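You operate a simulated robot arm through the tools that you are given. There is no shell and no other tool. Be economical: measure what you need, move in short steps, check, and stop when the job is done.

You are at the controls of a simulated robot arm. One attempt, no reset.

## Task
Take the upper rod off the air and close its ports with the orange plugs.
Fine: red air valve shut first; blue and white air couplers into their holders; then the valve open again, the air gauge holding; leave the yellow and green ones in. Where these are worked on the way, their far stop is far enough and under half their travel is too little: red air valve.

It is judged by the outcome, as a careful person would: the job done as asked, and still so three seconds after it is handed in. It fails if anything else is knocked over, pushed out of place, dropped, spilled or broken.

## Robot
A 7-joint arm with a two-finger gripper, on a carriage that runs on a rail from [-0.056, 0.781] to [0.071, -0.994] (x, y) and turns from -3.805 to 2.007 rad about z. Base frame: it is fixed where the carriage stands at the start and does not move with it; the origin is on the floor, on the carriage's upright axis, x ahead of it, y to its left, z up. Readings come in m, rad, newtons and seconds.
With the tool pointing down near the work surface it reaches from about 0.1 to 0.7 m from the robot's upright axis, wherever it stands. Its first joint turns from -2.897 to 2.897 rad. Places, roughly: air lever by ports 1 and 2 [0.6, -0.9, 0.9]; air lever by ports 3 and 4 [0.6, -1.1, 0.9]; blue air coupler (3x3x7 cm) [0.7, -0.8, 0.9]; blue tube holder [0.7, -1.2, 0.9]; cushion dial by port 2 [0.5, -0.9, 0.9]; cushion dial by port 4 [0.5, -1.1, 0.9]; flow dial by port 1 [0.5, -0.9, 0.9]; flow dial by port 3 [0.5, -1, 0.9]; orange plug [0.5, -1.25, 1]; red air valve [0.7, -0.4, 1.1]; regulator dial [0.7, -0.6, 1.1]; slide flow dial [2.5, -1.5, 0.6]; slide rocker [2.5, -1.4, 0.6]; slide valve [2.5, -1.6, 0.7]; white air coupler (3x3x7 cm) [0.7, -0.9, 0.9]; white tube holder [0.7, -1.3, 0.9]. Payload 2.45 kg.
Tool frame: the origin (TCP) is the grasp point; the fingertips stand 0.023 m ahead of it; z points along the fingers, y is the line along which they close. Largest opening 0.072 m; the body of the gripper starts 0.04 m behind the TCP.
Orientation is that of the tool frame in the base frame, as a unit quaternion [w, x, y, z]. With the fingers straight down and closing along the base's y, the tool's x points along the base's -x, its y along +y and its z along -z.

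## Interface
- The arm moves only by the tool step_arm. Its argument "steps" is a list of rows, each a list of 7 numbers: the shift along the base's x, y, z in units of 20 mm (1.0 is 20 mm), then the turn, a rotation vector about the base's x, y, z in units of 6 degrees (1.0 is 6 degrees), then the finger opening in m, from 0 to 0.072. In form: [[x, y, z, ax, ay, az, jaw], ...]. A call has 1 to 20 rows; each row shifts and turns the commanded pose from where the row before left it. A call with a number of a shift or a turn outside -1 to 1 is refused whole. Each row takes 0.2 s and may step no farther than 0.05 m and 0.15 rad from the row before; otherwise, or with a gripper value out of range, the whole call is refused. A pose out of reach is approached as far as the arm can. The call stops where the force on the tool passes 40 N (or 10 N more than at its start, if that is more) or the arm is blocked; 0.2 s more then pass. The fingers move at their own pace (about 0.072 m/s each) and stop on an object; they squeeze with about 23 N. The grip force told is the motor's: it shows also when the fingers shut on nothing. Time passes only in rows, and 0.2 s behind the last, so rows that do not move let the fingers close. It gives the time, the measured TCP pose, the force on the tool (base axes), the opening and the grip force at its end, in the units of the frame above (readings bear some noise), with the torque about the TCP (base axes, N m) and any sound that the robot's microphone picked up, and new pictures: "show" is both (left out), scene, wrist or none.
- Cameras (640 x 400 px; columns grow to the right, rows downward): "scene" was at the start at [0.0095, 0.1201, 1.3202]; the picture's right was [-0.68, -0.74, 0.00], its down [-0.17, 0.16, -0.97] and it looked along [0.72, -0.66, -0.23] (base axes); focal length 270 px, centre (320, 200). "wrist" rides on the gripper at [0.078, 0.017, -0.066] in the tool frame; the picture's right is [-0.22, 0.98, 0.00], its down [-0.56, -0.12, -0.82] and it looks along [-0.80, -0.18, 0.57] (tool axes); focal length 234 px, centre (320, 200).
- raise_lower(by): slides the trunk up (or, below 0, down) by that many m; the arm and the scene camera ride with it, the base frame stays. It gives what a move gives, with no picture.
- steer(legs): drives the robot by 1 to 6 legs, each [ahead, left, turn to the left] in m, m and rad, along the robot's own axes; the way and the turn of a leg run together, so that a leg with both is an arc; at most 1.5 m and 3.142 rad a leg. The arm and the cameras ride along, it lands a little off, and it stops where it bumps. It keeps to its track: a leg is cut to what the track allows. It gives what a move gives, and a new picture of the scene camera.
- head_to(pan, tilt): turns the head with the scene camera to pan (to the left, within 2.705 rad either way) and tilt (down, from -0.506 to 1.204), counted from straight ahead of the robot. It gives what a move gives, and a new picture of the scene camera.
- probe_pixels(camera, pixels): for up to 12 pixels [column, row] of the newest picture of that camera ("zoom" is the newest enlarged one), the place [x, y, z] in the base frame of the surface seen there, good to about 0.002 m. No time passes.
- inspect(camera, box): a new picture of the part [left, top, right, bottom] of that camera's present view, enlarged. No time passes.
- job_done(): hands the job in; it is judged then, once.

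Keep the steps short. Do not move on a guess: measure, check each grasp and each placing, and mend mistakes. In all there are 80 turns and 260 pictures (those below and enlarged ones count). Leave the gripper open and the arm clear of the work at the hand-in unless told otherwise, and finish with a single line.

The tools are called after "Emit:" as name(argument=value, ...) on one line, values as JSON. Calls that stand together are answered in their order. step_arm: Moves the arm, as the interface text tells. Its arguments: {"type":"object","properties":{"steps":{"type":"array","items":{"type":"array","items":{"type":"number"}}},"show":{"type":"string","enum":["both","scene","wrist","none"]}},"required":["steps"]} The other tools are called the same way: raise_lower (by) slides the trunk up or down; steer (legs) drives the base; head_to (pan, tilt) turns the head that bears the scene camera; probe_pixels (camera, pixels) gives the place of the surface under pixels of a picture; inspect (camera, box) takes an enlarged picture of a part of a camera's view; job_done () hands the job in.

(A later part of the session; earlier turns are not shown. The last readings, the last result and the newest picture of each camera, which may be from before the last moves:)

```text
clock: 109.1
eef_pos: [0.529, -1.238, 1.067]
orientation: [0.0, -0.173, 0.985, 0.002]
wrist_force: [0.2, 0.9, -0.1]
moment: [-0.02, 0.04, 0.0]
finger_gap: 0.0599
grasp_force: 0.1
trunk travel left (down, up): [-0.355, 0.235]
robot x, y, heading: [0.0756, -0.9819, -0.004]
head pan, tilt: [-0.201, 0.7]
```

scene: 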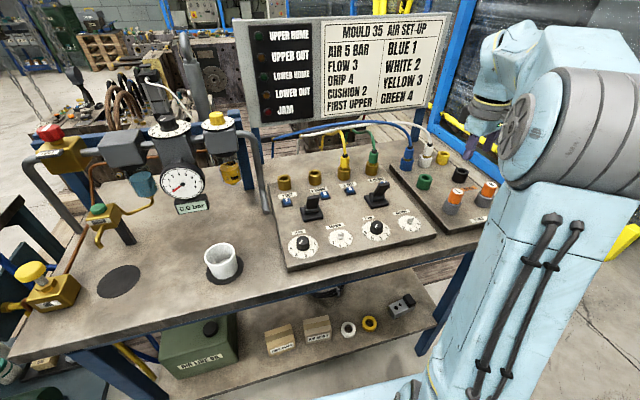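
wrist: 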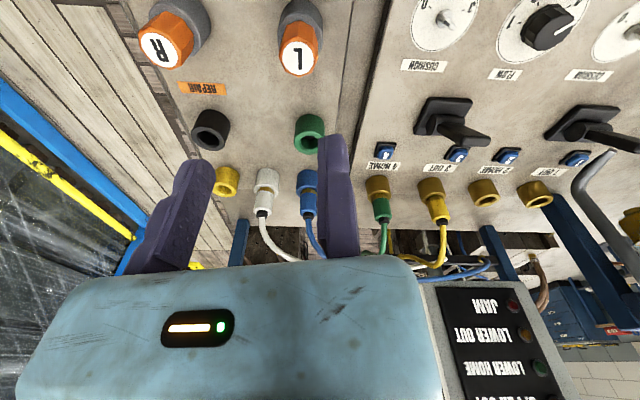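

Above the L plug. Descend to just above it, check, then go on.

Emit:
step_arm(steps=[[0, 0, -0.9, 0, 0, 0, 0.06], [0, 0, -0.9, 0, 0, 0, 0.06], [0, 0, -0.9, 0, 0, 0, 0.06], [0, 0, -0.9, 0, 0, 0, 0.06], [0, 0, -0.5, 0, 0, 0, 0.06]], show="wrist")

Emit:
inspect(camera="scene", box=[420, 140, 520, 220])

```text
clock: 110.3
eef_pos: [0.5294, -1.2367, 0.9864]
orientation: [0.001, -0.173, 0.985, 0.002]
wrist_force: [0.7, 0.7, 0.2]
moment: [0.01, 0.01, 0.04]
finger_gap: 0.0601
grasp_force: 0.1
trunk travel left (down, up): [-0.355, 0.235]
robot x, y, heading: [0.0659, -0.9831, -0.005]
head pan, tilt: [-0.201, 0.7]
```

wrist: 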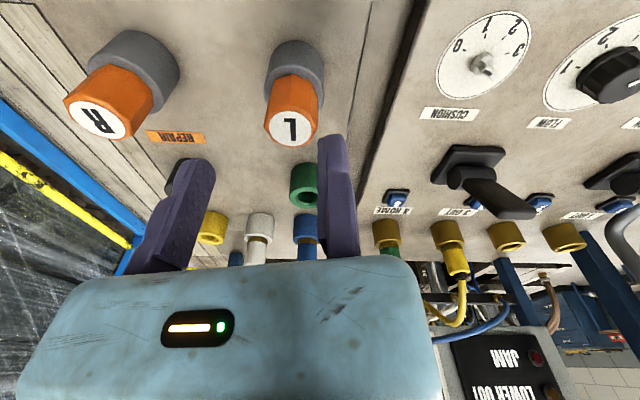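

```text
5.00 times, centred on (470, 180) of scene
```

zoom: 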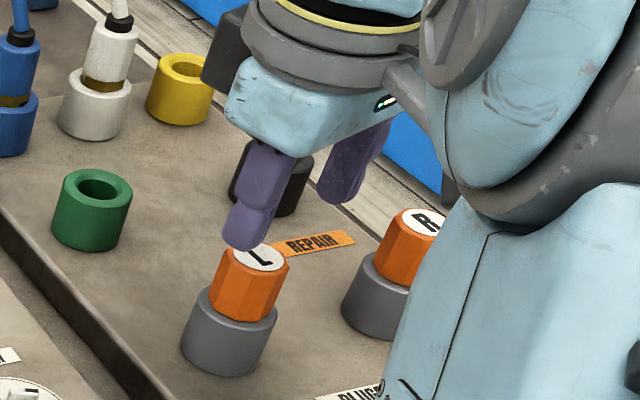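

Clear by ~4 mm on the fixed side. Descend 4.4 cm, close, lift gently.

Emit:
step_arm(steps=[[0, 0, -0.7, 0, 0, 0, 0.06], [0, 0, -0.8, 0, 0, 0, 0.06], [0, 0, -0.7, 0, 0, 0, 0.06], [0, 0, 0, 0, 0, 0, 0.02], [0, 0, 0, 0, 0, 0, 0.0], [0, 0, 0, 0, 0, 0, 0.0], [0, 0, 0, 0, 0, 0, 0.0]], show="wrist")

Emit:
step_arm(steps=[[0, 0, 0.2, 0, 0, 0, 0.0], [0, 0, 0.3, 0, 0, 0, 0.0]], show="wrist")

```text
clock: 111.9
eef_pos: [0.5296, -1.238, 0.9403]
orientation: [0.001, -0.172, 0.985, 0.001]
wrist_force: [2.7, -11.8, -0.6]
moment: [-0.36, -0.09, 0.03]
finger_gap: 0.0261
grasp_force: 22.7
trunk travel left (down, up): [-0.355, 0.235]
robot x, y, heading: [0.0689, -0.9809, -0.007]
head pan, tilt: [-0.201, 0.7]
```

wrist: 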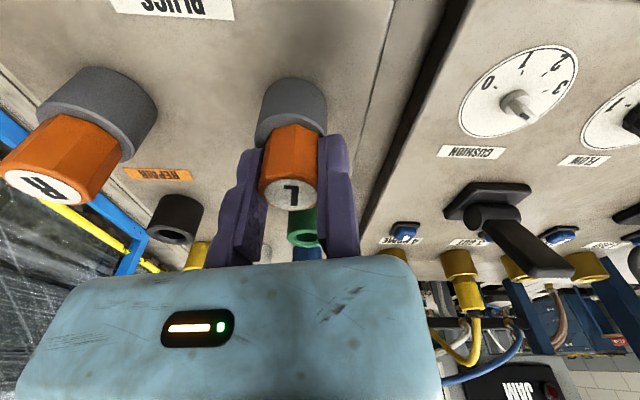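

```text
clock: 112.5
eef_pos: [0.529, -1.2374, 0.9522]
orientation: [0.001, -0.173, 0.985, 0.002]
wrist_force: [2.0, -11.7, -4.1]
moment: [-0.46, -0.09, -0.06]
finger_gap: 0.0263
grasp_force: 22.8
trunk travel left (down, up): [-0.355, 0.235]
robot x, y, heading: [0.0685, -0.9831, -0.007]
head pan, tilt: [-0.201, 0.7]
```

wrist: 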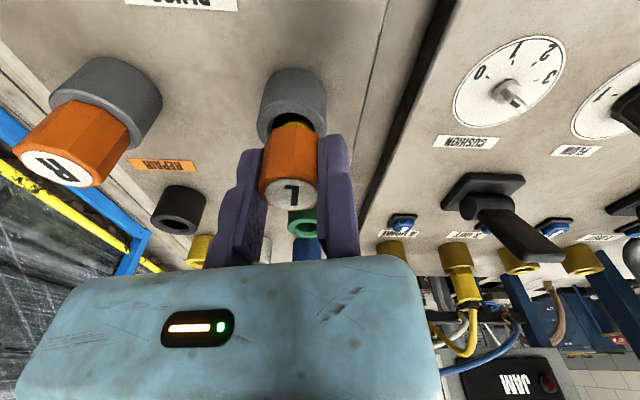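

The plug lifts freely. Lift to 1.08 and carry to in front of port 1, turning to yaw ~75°.

Emit:
step_arm(steps=[[0, 0, 0.8, 0, 0, 0, 0.0], [0, 0, 0.9, 0, 0, 0, 0.0], [0, 0, 0.9, 0, 0, 0, 0.0], [0, 0, 0.9, 0, 0, 0, 0.0], [0, 0, 0.9, 0, 0, 0, 0.0], [0, 0.5, 0.9, 0, 0, 0, 0.0], [0, 1, 0, 0, 0, 0.6, 0.0], [0, 1, 0, 0, 0, 0.6, 0.0], [0.1, 1, 0, 0, 0, 0.6, 0.0], [0.3, 1, 0, 0, 0, 0.6, 0.0], [0.3, 1, 0, 0, 0, 0.6, 0.0], [0.4, 1, 0, 0, 0, 0.6, 0.0], [0.4, 1, 0, 0, 0, 0.6, 0.0], [0.4, 1, 0, 0, 0, 0.6, 0.0], [0.5, 1, 0, 0, 0, 0.6, 0.0], [0.6, 1, 0, 0, 0, 0.6, 0.0], [0.6, 1, 0, 0, 0, 0.6, 0.0], [0.6, 1, 0, 0, 0, 0.7, 0.0], [0.6, 1, 0, 0, 0, 0.7, 0.0], [0.6, 1, 0, 0, 0, 0.7, 0.0]])

```text
clock: 116.7
eef_pos: [0.6374, -0.946, 1.0574]
orientation: [-0.001, -0.589, 0.808, 0.002]
wrist_force: [0.3, 0.6, -0.9]
moment: [-0.03, 0.02, -0.02]
finger_gap: 0.026
grasp_force: 23.4
trunk travel left (down, up): [-0.355, 0.235]
robot x, y, heading: [0.0699, -0.98, -0.004]
head pan, tilt: [-0.201, 0.7]
```

scene: 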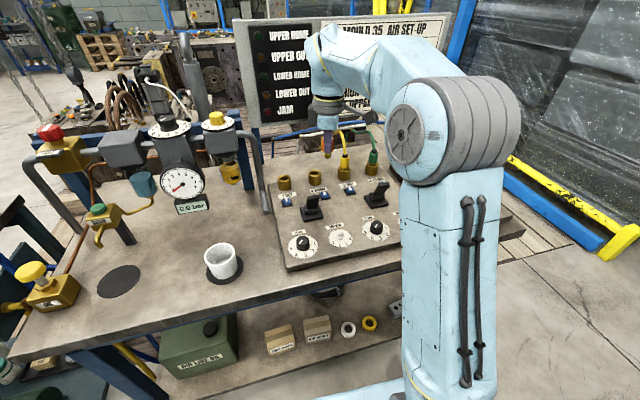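
wrist: 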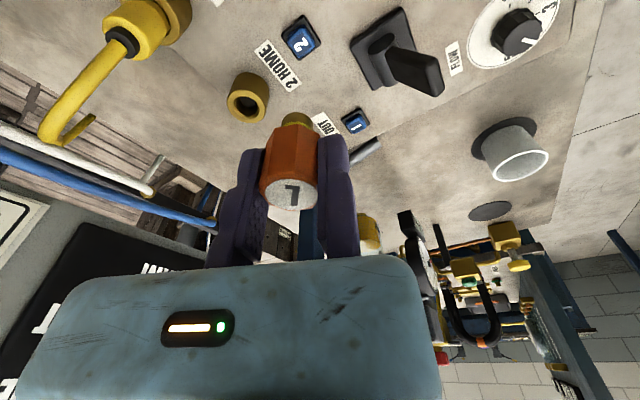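

Yaw 72°. Zoom on the plug in hand to measure its tip and axis, with the ports.

Emit:
inspect(camera="scene", box=[270, 125, 350, 195])

Emit:
inspect(camera="wrist", box=[220, 90, 360, 230])

```text
5.71 times, centred on (310, 160) of scene
```

zoom: 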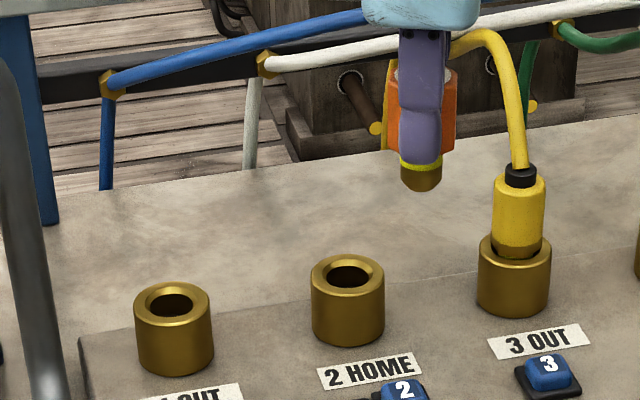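

```text
2.86 times, centred on (290, 160) of wrist
```

zoom: 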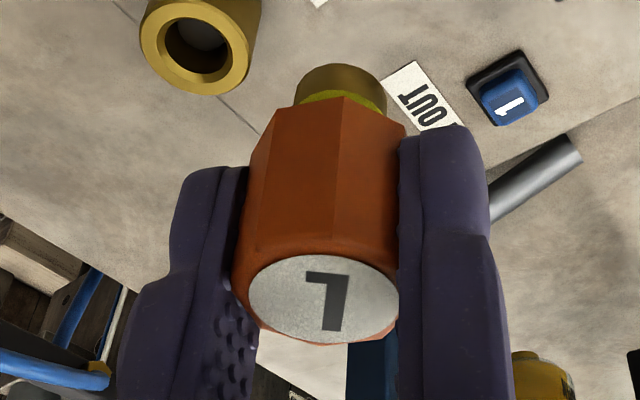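

Emit:
probe_pixels(camera="scene", pixels=[[328, 156], [327, 154], [327, 148], [262, 140], [266, 180], [259, 130]])

Emit:
step_arm(steps=[[0.6, 0.88, 0, 0, 0, 0, 0.0], [0.6, 0.88, 0, 0, 0, 0, 0.0], [0.6, 0.88, 0, 0, 0, 0, 0.0], [0.6, 0.88, 0, 0, 0, 0, 0.0], [0.6, 0.88, 0, 0, 0, 0, 0.0], [0.65, 0.9, 0, 0, 0, 0, 0.0]])

Emit:
inspect(camera="scene", box=[230, 90, 330, 195])

```text
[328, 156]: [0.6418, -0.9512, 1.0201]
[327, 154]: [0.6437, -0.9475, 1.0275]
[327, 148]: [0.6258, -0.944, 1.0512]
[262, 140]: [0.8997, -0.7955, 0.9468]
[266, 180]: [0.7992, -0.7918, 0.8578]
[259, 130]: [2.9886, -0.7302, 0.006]
```

```text
clock: 118.1
eef_pos: [0.7102, -0.8411, 1.0584]
orientation: [0.001, -0.588, 0.809, 0.003]
wrist_force: [0.6, -0.5, -0.4]
moment: [-0.02, -0.06, -0.02]
finger_gap: 0.0261
grasp_force: 23.2
trunk travel left (down, up): [-0.355, 0.235]
robot x, y, heading: [0.0682, -0.9768, -0.01]
head pan, tilt: [-0.201, 0.7]
```

scene: 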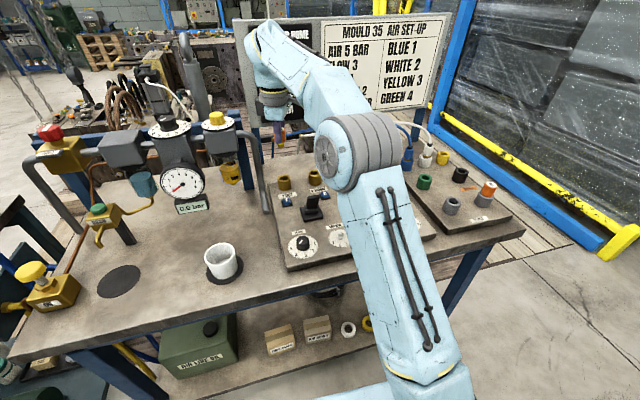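
wrist: 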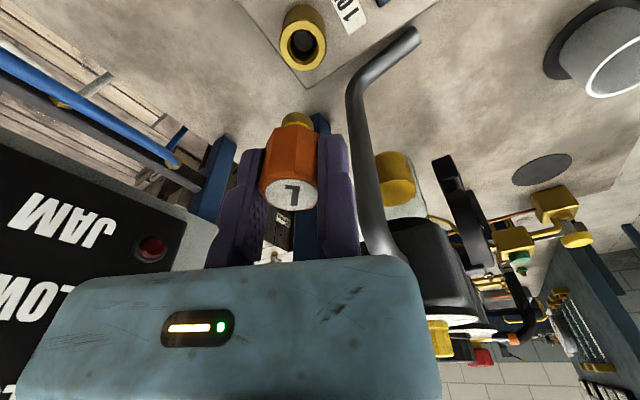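

```text
3.81 times, centred on (280, 142) of scene
```

zoom: 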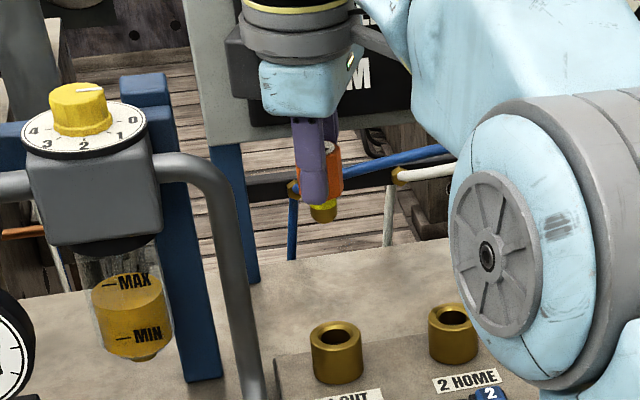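

Tip is 4 cm below the TCP; hand clears the pipe. Descend till the tip is ~1 cm above port 1.

Emit:
step_arm(steps=[[0, 0, -0.9, 0, 0, 0, 0.0], [0, 0, -0.9, 0, 0, 0, 0.0], [0, 0, -0.9, 0, 0, 0, 0.0], [0, 0, -0.9, 0, 0, 0, 0.0], [0, 0, -0.9, 0, 0, 0, 0.0]], show="wrist")

Emit:
inspect(camera="scene", box=[260, 140, 320, 190])

Emit:
inspect(camera="wrist", box=[220, 30, 360, 220])

```text
clock: 119.3
eef_pos: [0.7095, -0.8414, 0.9665]
orientation: [0.0, -0.589, 0.808, 0.002]
wrist_force: [-0.8, 0.6, -0.9]
moment: [0.02, 0.02, 0.01]
finger_gap: 0.0256
grasp_force: 22.7
trunk travel left (down, up): [-0.355, 0.235]
robot x, y, heading: [0.0716, -0.9809, -0.005]
head pan, tilt: [-0.201, 0.7]
```

wrist: 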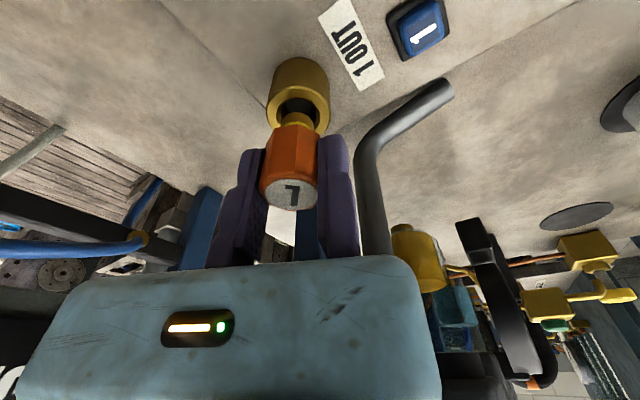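

```text
8.00 times, centred on (290, 165) of scene
```

zoom: 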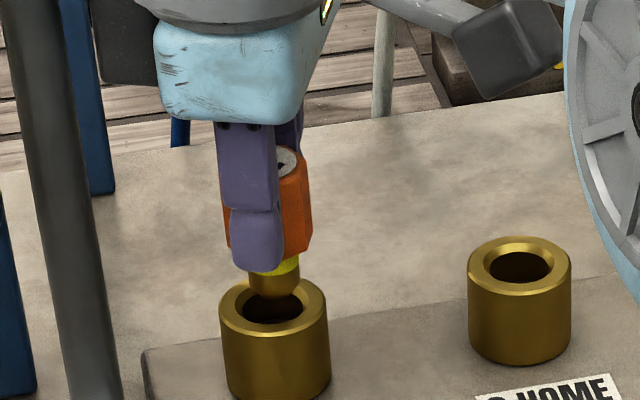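

```text
2.11 times, centred on (290, 125) of wrist
```

zoom: 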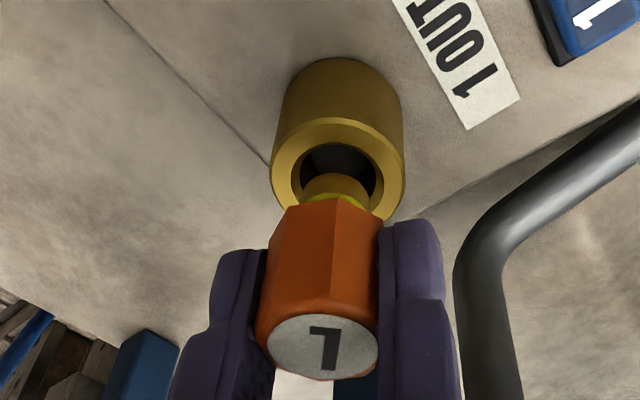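

Emit:
probe_pixels(camera="zoom", pixels=[[335, 185], [320, 185], [352, 185], [278, 165], [397, 165], [338, 128], [338, 142], [285, 195], [393, 195], [320, 345]])

Emit:
probe_pixels(camera="scene", pixels=[[284, 175], [284, 173], [278, 178], [290.5, 178], [284, 183], [284, 188]])

```text
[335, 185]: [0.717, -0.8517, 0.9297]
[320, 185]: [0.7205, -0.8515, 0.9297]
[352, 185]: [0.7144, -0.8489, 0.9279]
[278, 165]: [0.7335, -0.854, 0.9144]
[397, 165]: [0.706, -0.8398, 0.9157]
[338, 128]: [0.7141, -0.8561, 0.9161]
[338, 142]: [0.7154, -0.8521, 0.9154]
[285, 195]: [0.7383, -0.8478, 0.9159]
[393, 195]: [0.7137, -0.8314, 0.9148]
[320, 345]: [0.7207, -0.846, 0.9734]
```

```text
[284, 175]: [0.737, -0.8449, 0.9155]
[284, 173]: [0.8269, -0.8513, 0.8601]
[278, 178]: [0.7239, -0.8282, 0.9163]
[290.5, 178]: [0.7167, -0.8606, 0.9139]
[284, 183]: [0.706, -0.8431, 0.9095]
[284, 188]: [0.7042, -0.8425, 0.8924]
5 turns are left
```

Only 5 turns remain, so I batch. Plug and port 1 are aligned within ~1.5 mm. Now: measure port 2, insert plug L, press its top home with shut fingers, rise, look, and travel to above plug R.

Emit:
probe_pixels(camera="scene", pixels=[[309.3, 172.8], [320.8, 172.8], [315, 176.2], [315, 170.3], [309.3, 173.5], [320.8, 173.5], [315, 180]])

Emit:
step_arm(steps=[[0, 0.075, -0.3, 0, 0, 0, 0.0], [0, 0, -0.3, 0, 0, 0, 0.0], [0, 0, -0.3, 0, 0, 0, 0.0], [0, 0, -0.3, 0, 0, 0, 0.0], [0, 0, -0.1, 0, 0, 0, 0.0], [0, 0, -0.1, 0, 0, 0, 0.0], [0, 0, -0.1, 0, 0, 0, 0.0]], show="none")

Emit:
inspect(camera="scene", box=[260, 140, 320, 190])

Emit:
step_arm(steps=[[0, 0, 0, 0, 0, 0, 0.06], [0, 0, 0, 0, 0, 0, 0.06], [-0.14, 0.05, 0, 0, 0, 0, 0.06], [0, 0, 1, 0, 0, 0, 0.06], [0, 0, 1, 0, 0, 0, 0.06], [0, 0, 1, 0, 0, 0, 0.06], [0.39, -0.14, 0, 0, 0, 0, 0.0], [0.39, -0.14, 0, 0, 0, 0, 0.0], [0, 0, 0, 0, 0, 0, 0.0], [0, 0, 0, 0, 0, 0, 0.0], [0, 0, 0, 0, 0, 0, 0.0], [0, 0, -0.9, 0, 0, 0, 0.0], [0, 0, -0.4, 0, 0, 0, 0.0], [0, 0, -0.2, 0, 0, 0, 0.0], [0, 0, -0.2, 0, 0, 0, 0.0], [0, 0, -0.2, 0, 0, 0, 0.0]], show="none")

Emit:
step_arm(steps=[[0, 0, 1, 0, 0, 0, 0.0], [0, 0, 1, 0, 0, 0, 0.0], [0, 0, 1, 0, 0, 0, 0.0], [0, 0, 1, 0, 0, 0, 0.0], [0, 0, 1, 0, 0, 0, 0.0]], show="none")

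Emit:
step_arm(steps=[[-0.936, -0.4, 0, 0, 0, -0.28, 0.06], [-0.936, -0.4, 0, 0, 0, -0.28, 0.06], [-0.936, -0.4, 0, 0, 0, -0.28, 0.06], [-0.936, -0.4, 0, 0, 0, -0.28, 0.06], [-0.936, -0.4, 0, 0, 0, -0.28, 0.06], [-0.936, -0.4, 0, 0, 0, -0.28, 0.06], [-0.936, -0.4, 0, 0, 0, -0.28, 0.06], [-0.936, -0.4, 0, 0, 0, -0.28, 0.06], [-0.936, -0.4, 0, 0, 0, -0.28, 0.06], [-0.936, -0.4, 0, 0, 0, -0.28, 0.06], [0, -1, 0, 0, 0, -0.28, 0.06], [0, -1, 0, 0, 0, -0.28, 0.06], [0, -1, 0, 0, 0, -0.28, 0.06], [0, -1, 0, 0, 0, -0.28, 0.06], [0, -1, 0, 0, 0, -0.28, 0.06], [0, -1, 0, 0, 0, -0.28, 0.06], [0, -1, 0, 0, 0, -0.28, 0.06], [0, -1, 0, 0, 0, -0.28, 0.06], [0, -1, 0, 0, 0, -0.28, 0.06], [0, -1, 0, 0, 0, -0.28, 0.06]], show="none")

Emit:
step_arm(steps=[[0, -1, 0, 0, 0, -0.28, 0.06], [0, -1, 0, 0, 0, -0.28, 0.06], [0, -1, 0, 0, 0, -0.28, 0.06], [0, -1, 0, 0, 0, -0.28, 0.06], [0, -1, 0, 0, 0, -0.28, 0.06], [0, -1, 0, 0, 0, -0.28, 0.06], [0, -1, 0, 0, 0, -0.28, 0.06], [0, -1, 0, 0, 0, -0.28, 0.06], [0, -1, 0, 0, 0, -0.28, 0.06], [0, -1, 0, 0, 0, -0.28, 0.06], [0, -0.55, 0, 0, 0, -0.3, 0.06]])

Emit:
inspect(camera="scene", box=[260, 140, 340, 200])

Emit:
inspect(camera="scene", box=[430, 140, 530, 220])

```text
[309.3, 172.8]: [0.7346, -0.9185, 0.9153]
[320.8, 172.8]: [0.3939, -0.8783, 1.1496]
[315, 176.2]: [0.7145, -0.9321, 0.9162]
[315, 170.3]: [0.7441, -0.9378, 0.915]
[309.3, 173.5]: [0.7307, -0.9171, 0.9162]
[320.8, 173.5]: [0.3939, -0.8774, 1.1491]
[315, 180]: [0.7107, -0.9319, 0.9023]
```

```text
clock: 120.9
eef_pos: [0.7095, -0.8387, 0.9405]
orientation: [0.002, -0.589, 0.808, 0.001]
wrist_force: [1.3, 0.2, 20.0]
moment: [-0.07, -0.31, -0.01]
finger_gap: 0.0262
grasp_force: 22.9
trunk travel left (down, up): [-0.355, 0.235]
robot x, y, heading: [0.0717, -0.9827, -0.001]
head pan, tilt: [-0.201, 0.7]
```

```text
8.00 times, centred on (290, 165) of scene
```

zoom: 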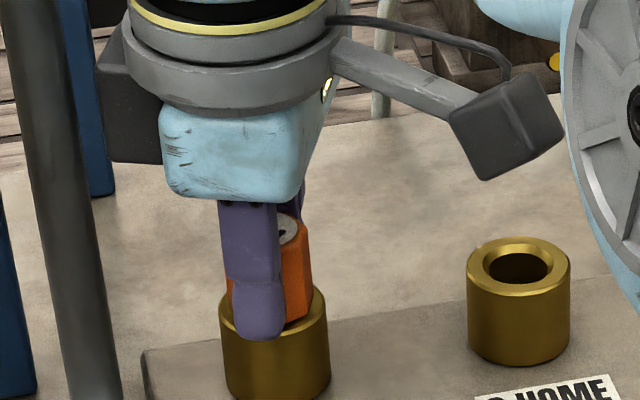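

```text
clock: 124.2
eef_pos: [0.7233, -0.8436, 0.9677]
orientation: [0.008, -0.589, 0.808, 0.0]
wrist_force: [-0.5, -1.5, 13.6]
moment: [-0.05, 0.01, 0.02]
finger_gap: 0.006
grasp_force: 22.8
trunk travel left (down, up): [-0.355, 0.235]
robot x, y, heading: [0.0698, -0.984, -0.004]
head pan, tilt: [-0.201, 0.7]
stopped in row 16: the force on the tool passed its limit at 44 N (the readings are from after the stop); the commanded pose is now the measured one
```

```text
clock: 125.4
eef_pos: [0.7244, -0.8426, 1.0664]
orientation: [0.005, -0.589, 0.808, 0.0]
wrist_force: [0.2, 0.3, 0.3]
moment: [0.02, 0.0, -0.02]
finger_gap: 0.0002
grasp_force: 23.2
trunk travel left (down, up): [-0.355, 0.235]
robot x, y, heading: [0.0721, -0.9827, -0.006]
head pan, tilt: [-0.201, 0.7]
```

```text
clock: 129.6
eef_pos: [0.5362, -1.1231, 1.0667]
orientation: [0.005, -0.33, 0.944, -0.002]
wrist_force: [0.6, 0.1, 0.2]
moment: [-0.02, 0.01, -0.01]
finger_gap: 0.0597
grasp_force: 0.0
trunk travel left (down, up): [-0.355, 0.235]
robot x, y, heading: [0.069, -0.9796, -0.004]
head pan, tilt: [-0.201, 0.7]
```

```text
clock: 132.0
eef_pos: [0.5375, -1.3337, 1.0658]
orientation: [0.005, -0.172, 0.985, -0.002]
wrist_force: [0.1, -0.4, -0.4]
moment: [0.03, -0.01, 0.0]
finger_gap: 0.0599
grasp_force: 0.1
trunk travel left (down, up): [-0.355, 0.235]
robot x, y, heading: [0.0709, -0.9794, -0.008]
head pan, tilt: [-0.201, 0.7]
```

scene: 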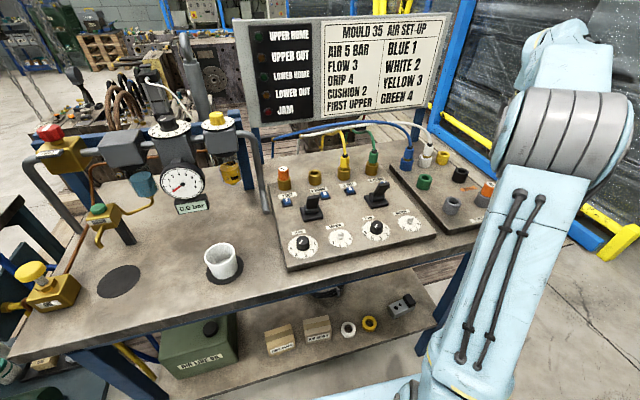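
wrist: 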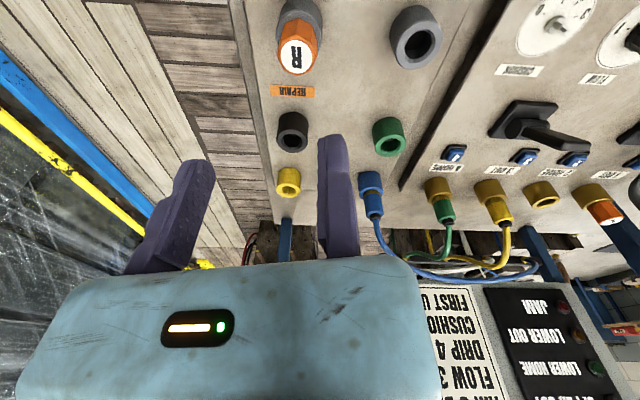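

```text
6.67 times, centred on (300, 170) of scene
```

zoom: 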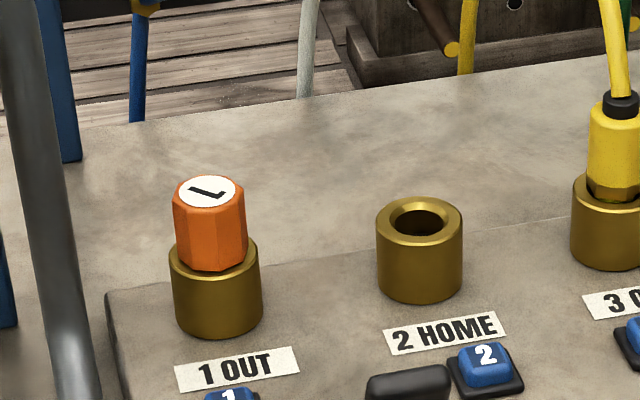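

```text
5.00 times, centred on (480, 180) of scene
4 turns are left
```

zoom: 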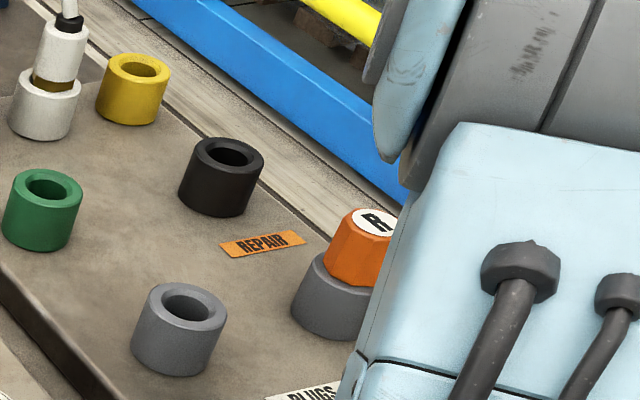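

Plug L is home in port 1 (pressed with 44 N). Now grip R with the same offsets, lift, carry over port 2 (centre 0.729, -0.935) and insert, keeping hold, then look.

Emit:
step_arm(steps=[[-0.125, -0.11, -0.9, 0, 0, 0, 0.06], [0, 0, -0.9, 0, 0, 0, 0.06], [0, 0, -0.9, 0, 0, 0, 0.06], [0, 0, -0.9, 0, 0, 0, 0.06], [0, 0, -0.9, 0, 0, 0, 0.06], [0, 0, -0.9, 0, 0, 0, 0.06], [0, 0, -0.87, 0, 0, 0, 0.06], [0, 0, 0, 0, 0, 0, 0.02], [0, 0, 0, 0, 0, 0, 0.0], [0, 0, 0, 0, 0, 0, 0.0], [0, 0, 0, 0, 0, 0, 0.0]], show="wrist")

Emit:
step_arm(steps=[[0, 0, 0.2, 0, 0, 0, 0.0], [0, 0, 0.3, 0, 0, 0, 0.0], [0, 0, 0.9, 0, 0, 0, 0.0], [0, 0, 0.9, 0, 0, 0, 0.0], [0, 0, 0.9, 0, 0, 0, 0.0], [0, 0, 0.9, 0, 0, 0, 0.0], [0, 0, 0.9, 0, 0, 0, 0.0], [0, 0, 0.9, 0, 0, 0, 0.0]], show="none")

Emit:
step_arm(steps=[[0, 1, 0, 0, 0, 0, 0.0], [0, 1, 0, 0, 0, 0, 0.0], [0, 1, 0, 0, 0, 0, 0.0], [0, 1, 0, 0, 0, 0, 0.0], [0, 1, 0, 0, 0, 0, 0.0], [0, 1, 0, 0, 0, 0, 0.0], [0, 1, 0, 0, 0, 0, 0.0], [0, 1, 0, 0, 0, 0, 0.0], [0, 1, 0, 0, 0, 0, 0.0], [0, 1, 0, 0, 0, 0, 0.0], [0, 1, 0, 0, 0, 0, 0.0], [0, 1, 0, 0, 0, 0, 0.0], [0, 1, 0, 0, 0, 0, 0.0], [0, 1, 0, 0, 0, 0, 0.0], [0.95, 1, 0, 0, 0, 0, 0.0], [0.95, 1, 0, 0, 0, 0, 0.0], [0.95, 1, 0, 0, 0, 0, 0.0], [0.95, 1, 0, 0, 0, 0, 0.0], [0.95, 1, 0, 0, 0, 0, 0.0], [0.95, 1, 0, 0, 0, 0, 0.0]], show="none")

Emit:
step_arm(steps=[[0.9475, 0.1675, 0, 0, 0, 0, 0.0], [0.9475, 0.1675, 0, 0, 0, 0, 0.0], [0.9475, 0.1675, 0, 0, 0, 0, 0.0], [0.9475, 0.1675, 0, 0, 0, 0, 0.0], [0, 0, -0.92, 0, 0, 0, 0.0], [0, 0, -0.92, 0, 0, 0, 0.0], [0, 0, -0.92, 0, 0, 0, 0.0], [0, 0, -0.92, 0, 0, 0, 0.0], [0, 0, -0.92, 0, 0, 0, 0.0]], show="wrist")

Emit:
inspect(camera="wrist", box=[220, 30, 360, 220])

Emit:
step_arm(steps=[[0, 0, -0.3, 0, 0, 0, 0.0], [0, 0, -0.3, 0, 0, 0, 0.0], [0, 0, -0.3, 0, 0, 0, 0.0], [0, 0, -0.3, 0, 0, 0, 0.0], [0, 0, -0.1, 0, 0, 0, 0.0], [0, 0, -0.1, 0, 0, 0, 0.0], [0, 0, -0.1, 0, 0, 0, 0.0]], show="scene")

Emit:
inspect(camera="scene", box=[270, 130, 350, 190])

Emit:
inspect(camera="wrist", box=[220, 30, 360, 220])

```text
clock: 134.4
eef_pos: [0.5346, -1.3386, 0.9403]
orientation: [0.005, -0.173, 0.985, -0.003]
wrist_force: [4.0, -14.0, 1.8]
moment: [-0.41, -0.1, 0.03]
finger_gap: 0.0263
grasp_force: 23.1
trunk travel left (down, up): [-0.355, 0.235]
robot x, y, heading: [0.0682, -0.9791, -0.004]
head pan, tilt: [-0.201, 0.7]
```

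wrist: 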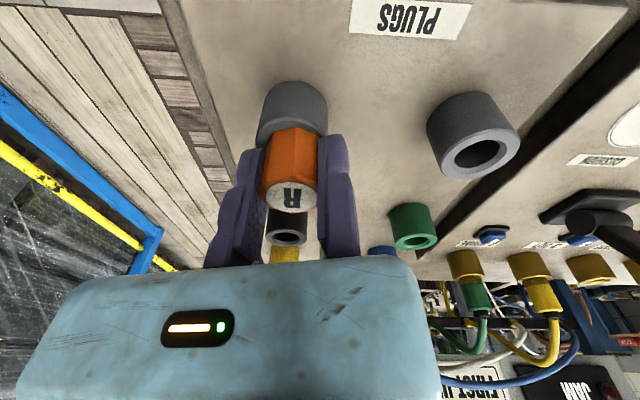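

```text
clock: 136.2
eef_pos: [0.5348, -1.3362, 1.0592]
orientation: [0.004, -0.174, 0.985, -0.002]
wrist_force: [0.1, 0.2, -1.2]
moment: [0.02, 0.0, -0.03]
finger_gap: 0.0258
grasp_force: 22.8
trunk travel left (down, up): [-0.355, 0.235]
robot x, y, heading: [0.0712, -0.9788, -0.006]
head pan, tilt: [-0.201, 0.7]
```

```text
clock: 140.4
eef_pos: [0.6478, -0.9335, 1.0582]
orientation: [0.004, -0.173, 0.985, -0.002]
wrist_force: [-0.3, 0.1, -0.3]
moment: [0.02, 0.0, -0.02]
finger_gap: 0.0262
grasp_force: 23.4
trunk travel left (down, up): [-0.355, 0.235]
robot x, y, heading: [0.0703, -0.9807, -0.003]
head pan, tilt: [-0.201, 0.7]
```

```text
clock: 142.4
eef_pos: [0.7237, -0.9213, 0.9659]
orientation: [0.005, -0.173, 0.985, -0.002]
wrist_force: [-0.2, -1.1, 0.1]
moment: [-0.01, -0.01, 0.01]
finger_gap: 0.0255
grasp_force: 23.2
trunk travel left (down, up): [-0.355, 0.235]
robot x, y, heading: [0.0677, -0.983, -0.002]
head pan, tilt: [-0.201, 0.7]
```

wrist: 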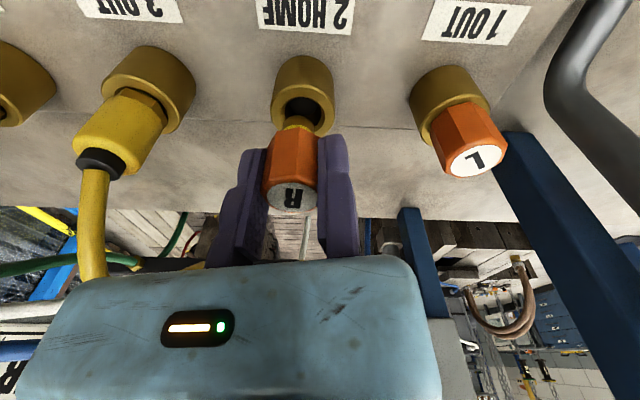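

```text
2.11 times, centred on (290, 125) of wrist
```

zoom: 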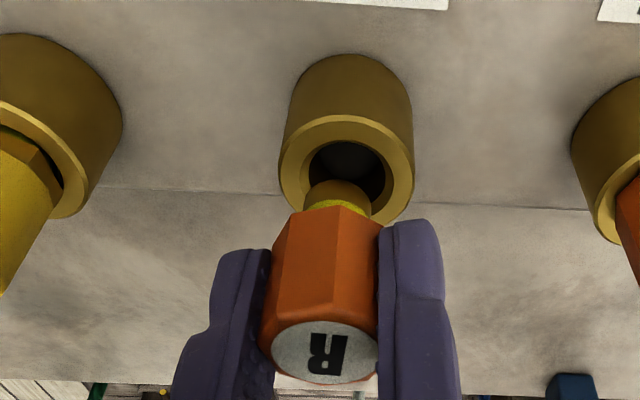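

```text
clock: 144.0
eef_pos: [0.7236, -0.9216, 0.9408]
orientation: [0.007, -0.173, 0.985, -0.002]
wrist_force: [0.3, 4.9, 21.8]
moment: [-0.03, -0.15, 0.07]
finger_gap: 0.0263
grasp_force: 23.0
trunk travel left (down, up): [-0.355, 0.235]
robot x, y, heading: [0.0703, -0.9772, -0.007]
head pan, tilt: [-0.201, 0.7]
```

scene: 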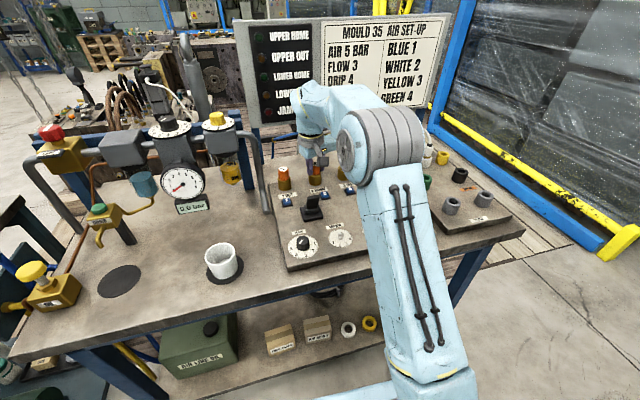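

```text
6.67 times, centred on (310, 160) of scene
```

zoom: 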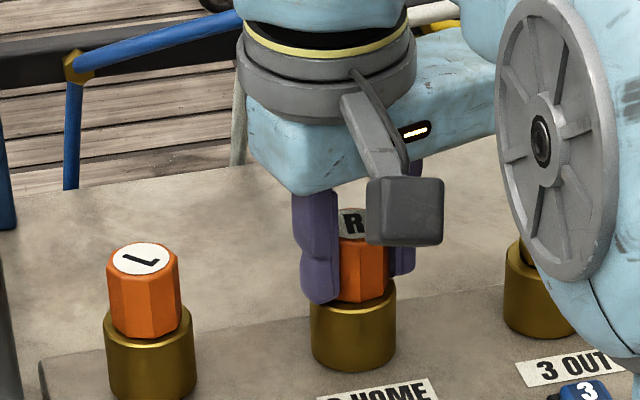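

```text
2.11 times, centred on (290, 125) of wrist
3 turns are left
```

zoom: 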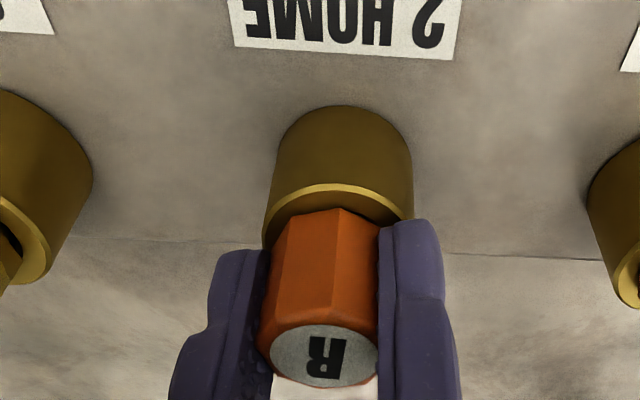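

Plug R is in port 2 at the same depth as L. Release, press its top lightly, rise, retract, raise the trunk, drive back to the valve and take up position above the knob at yaw -45°.

Emit:
step_arm(steps=[[0, 0, 0, 0, 0, 0, 0.06], [0, 0, 0, 0, 0, 0, 0.06], [-0.05, 0.14, 0, 0, 0, 0, 0.06], [0, 0, 1, 0, 0, 0, 0.06], [0, 0, 1, 0, 0, 0, 0.06], [0, 0, 1, 0, 0, 0, 0.06], [0.137, -0.376, 0, 0, 0, 0, 0.0], [0.137, -0.376, 0, 0, 0, 0, 0.0], [0, 0, 0, 0, 0, 0, 0.0], [0, 0, 0, 0, 0, 0, 0.0], [0, 0, 0, 0, 0, 0, 0.0], [0, 0, -0.9, 0, 0, 0, 0.0], [0, 0, -0.4, 0, 0, 0, 0.0], [0, 0, -0.2, 0, 0, 0, 0.0], [0, 0, -0.2, 0, 0, 0, 0.0]], show="none")

Emit:
step_arm(steps=[[0, 0, 1, 0, 0, 0, 0.0], [0, 0, 1, 0, 0, 0, 0.0], [0, 0, 1, 0, 0, 0, 0.0], [0, 0, 1, 0, 0, 0, 0.0], [0, 0, 1, 0, 0, 0, 0.0], [0, 0, 1, 0, 0, 0, 0.06], [-1, 0, 1, 0, 0, 0, 0.06], [-1, 0, 1, 0, 0, 0, 0.06], [-1, 0, 0, 0, 0, 0, 0.06], [-1, 0, 0, 0, 0, 0, 0.06], [-1, 0, 0, 0, 0, 0, 0.06], [-1, 0, 0, 0, 0, 0, 0.06], [-1, 0, 0, 0, 0, 0, 0.06]], show="none")

Emit:
inspect(camera="scene", box=[260, 130, 360, 210])

Emit:
raise_lower(by=0.17)

Emit:
steer(legs=[[0, 0.5, 0]])

Emit:
head_to(pan=0.0, tilt=0.5)

Emit:
step_arm(steps=[[0.647, 0.24, 0, 0, 0, -0.985, 0.062], [0.647, 0.24, 0, 0, 0, -0.985, 0.062], [0.647, 0.24, 0, 0, 0, -0.985, 0.062], [0.647, 0.24, 0, 0, 0, -0.985, 0.062], [0.647, 0.24, 0, 0, 0, -0.985, 0.062], [0.647, 0.24, 0, 0, 0, -0.985, 0.062], [0.647, 0.24, 0, 0, 0, -0.985, 0.062], [0.647, 0.24, 0, 0, 0, -0.985, 0.062], [0.647, 0.24, 0, 0, 0, -0.985, 0.062], [0.647, 0.24, 0, 0, 0, -0.985, 0.062], [0.647, 0.24, 0, 0, 0, -0.985, 0.062]])

Emit:
inspect(camera="scene", box=[330, 190, 400, 250])

Emit:
probe_pixels(camera="scene", pixels=[[357, 225], [357, 228], [352, 228], [362, 228], [357, 231]])

```text
clock: 147.2
eef_pos: [0.7261, -0.9353, 0.9688]
orientation: [0.009, -0.174, 0.985, -0.002]
wrist_force: [-3.2, -0.4, 36.7]
moment: [0.06, 0.05, -0.01]
finger_gap: 0.0061
grasp_force: 23.0
trunk travel left (down, up): [-0.355, 0.235]
robot x, y, heading: [0.0709, -0.9801, -0.008]
head pan, tilt: [-0.201, 0.7]
```

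```text
clock: 150.0
eef_pos: [0.5883, -0.9349, 1.1224]
orientation: [0.005, -0.173, 0.985, -0.003]
wrist_force: [-0.1, 0.2, 0.1]
moment: [0.0, 0.02, -0.02]
finger_gap: 0.0597
grasp_force: 0.0
trunk travel left (down, up): [-0.355, 0.235]
robot x, y, heading: [0.0693, -0.981, -0.006]
head pan, tilt: [-0.201, 0.7]
```

```text
5.00 times, centred on (310, 170) of scene
```

zoom: 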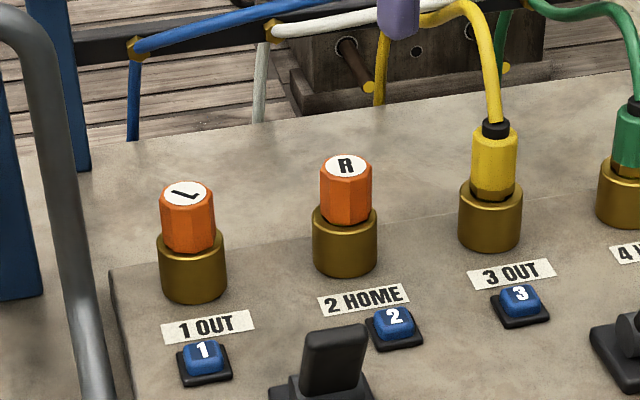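

```text
clock: 151.9
eef_pos: [0.5884, -0.9355, 1.2932]
orientation: [0.005, -0.172, 0.985, -0.002]
wrist_force: [0.2, 0.9, -0.1]
moment: [0.01, -0.01, -0.03]
finger_gap: 0.0602
grasp_force: 0.1
trunk travel left (down, up): [-0.525, 0.065]
robot x, y, heading: [0.0705, -0.9821, -0.001]
head pan, tilt: [-0.201, 0.7]
```

```text
clock: 154.9
eef_pos: [0.553, -0.4387, 1.2936]
orientation: [0.004, -0.173, 0.985, -0.003]
wrist_force: [0.4, 0.1, 0.6]
moment: [0.0, 0.03, -0.03]
finger_gap: 0.0601
grasp_force: 0.2
trunk travel left (down, up): [-0.525, 0.065]
robot x, y, heading: [0.0353, -0.488, -0.009]
head pan, tilt: [-0.201, 0.7]
```

scene: 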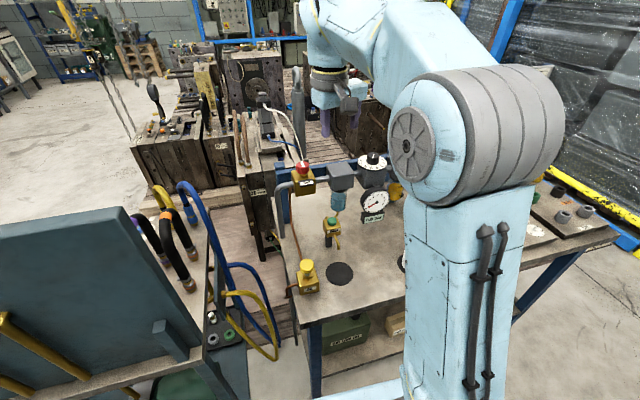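

```text
clock: 155.7
eef_pos: [0.5522, -0.4391, 1.2933]
orientation: [0.006, -0.173, 0.985, -0.002]
wrist_force: [0.1, 1.0, 0.5]
moment: [-0.02, 0.0, 0.01]
finger_gap: 0.0601
grasp_force: 0.0
trunk travel left (down, up): [-0.525, 0.065]
robot x, y, heading: [0.0334, -0.4877, -0.005]
head pan, tilt: [0.0, 0.499]
```

scene: 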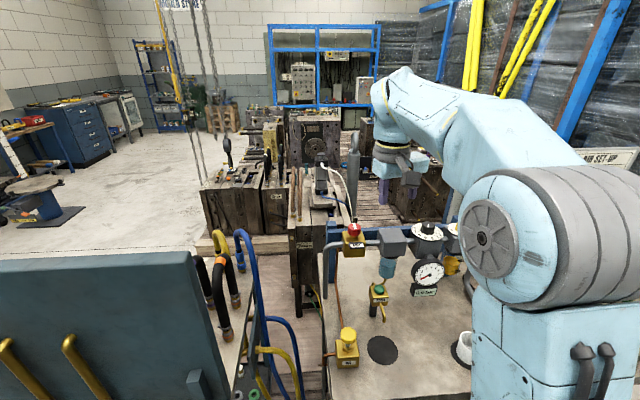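

```text
clock: 158.1
eef_pos: [0.6834, -0.3888, 1.2895]
orientation: [0.004, 0.361, 0.932, -0.003]
wrist_force: [0.8, -0.3, -0.4]
moment: [0.01, 0.0, 0.04]
finger_gap: 0.0622
grasp_force: 0.0
out of reach, approached as far as the arm can: row 11
trunk travel left (down, up): [-0.525, 0.065]
robot x, y, heading: [0.0353, -0.4819, -0.005]
head pan, tilt: [0.0, 0.499]
```

scene: 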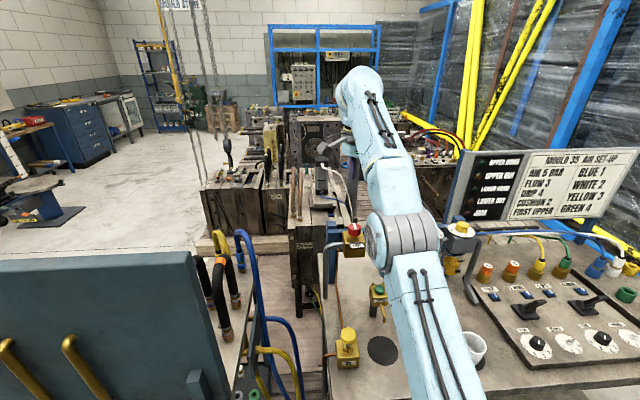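
wrist: 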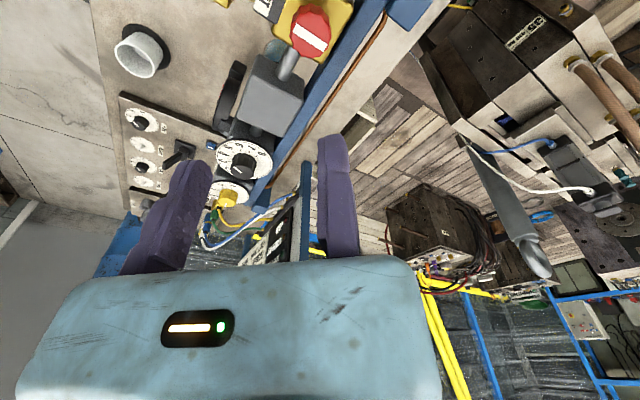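

```text
6.67 times, centred on (365, 220) of scene
```

zoom: 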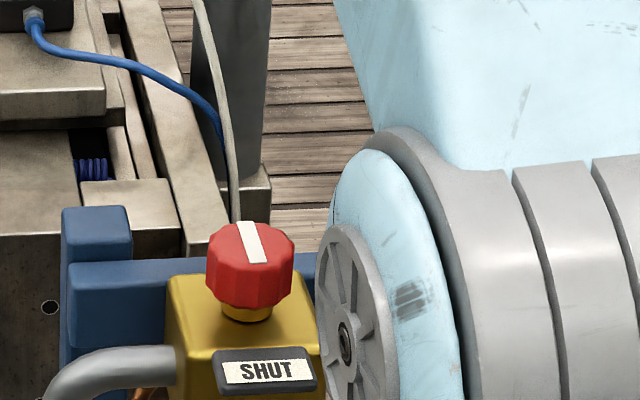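

```text
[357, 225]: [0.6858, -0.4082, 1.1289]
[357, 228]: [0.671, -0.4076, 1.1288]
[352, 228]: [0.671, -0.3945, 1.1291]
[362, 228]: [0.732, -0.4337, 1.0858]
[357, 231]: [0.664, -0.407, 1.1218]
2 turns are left
```

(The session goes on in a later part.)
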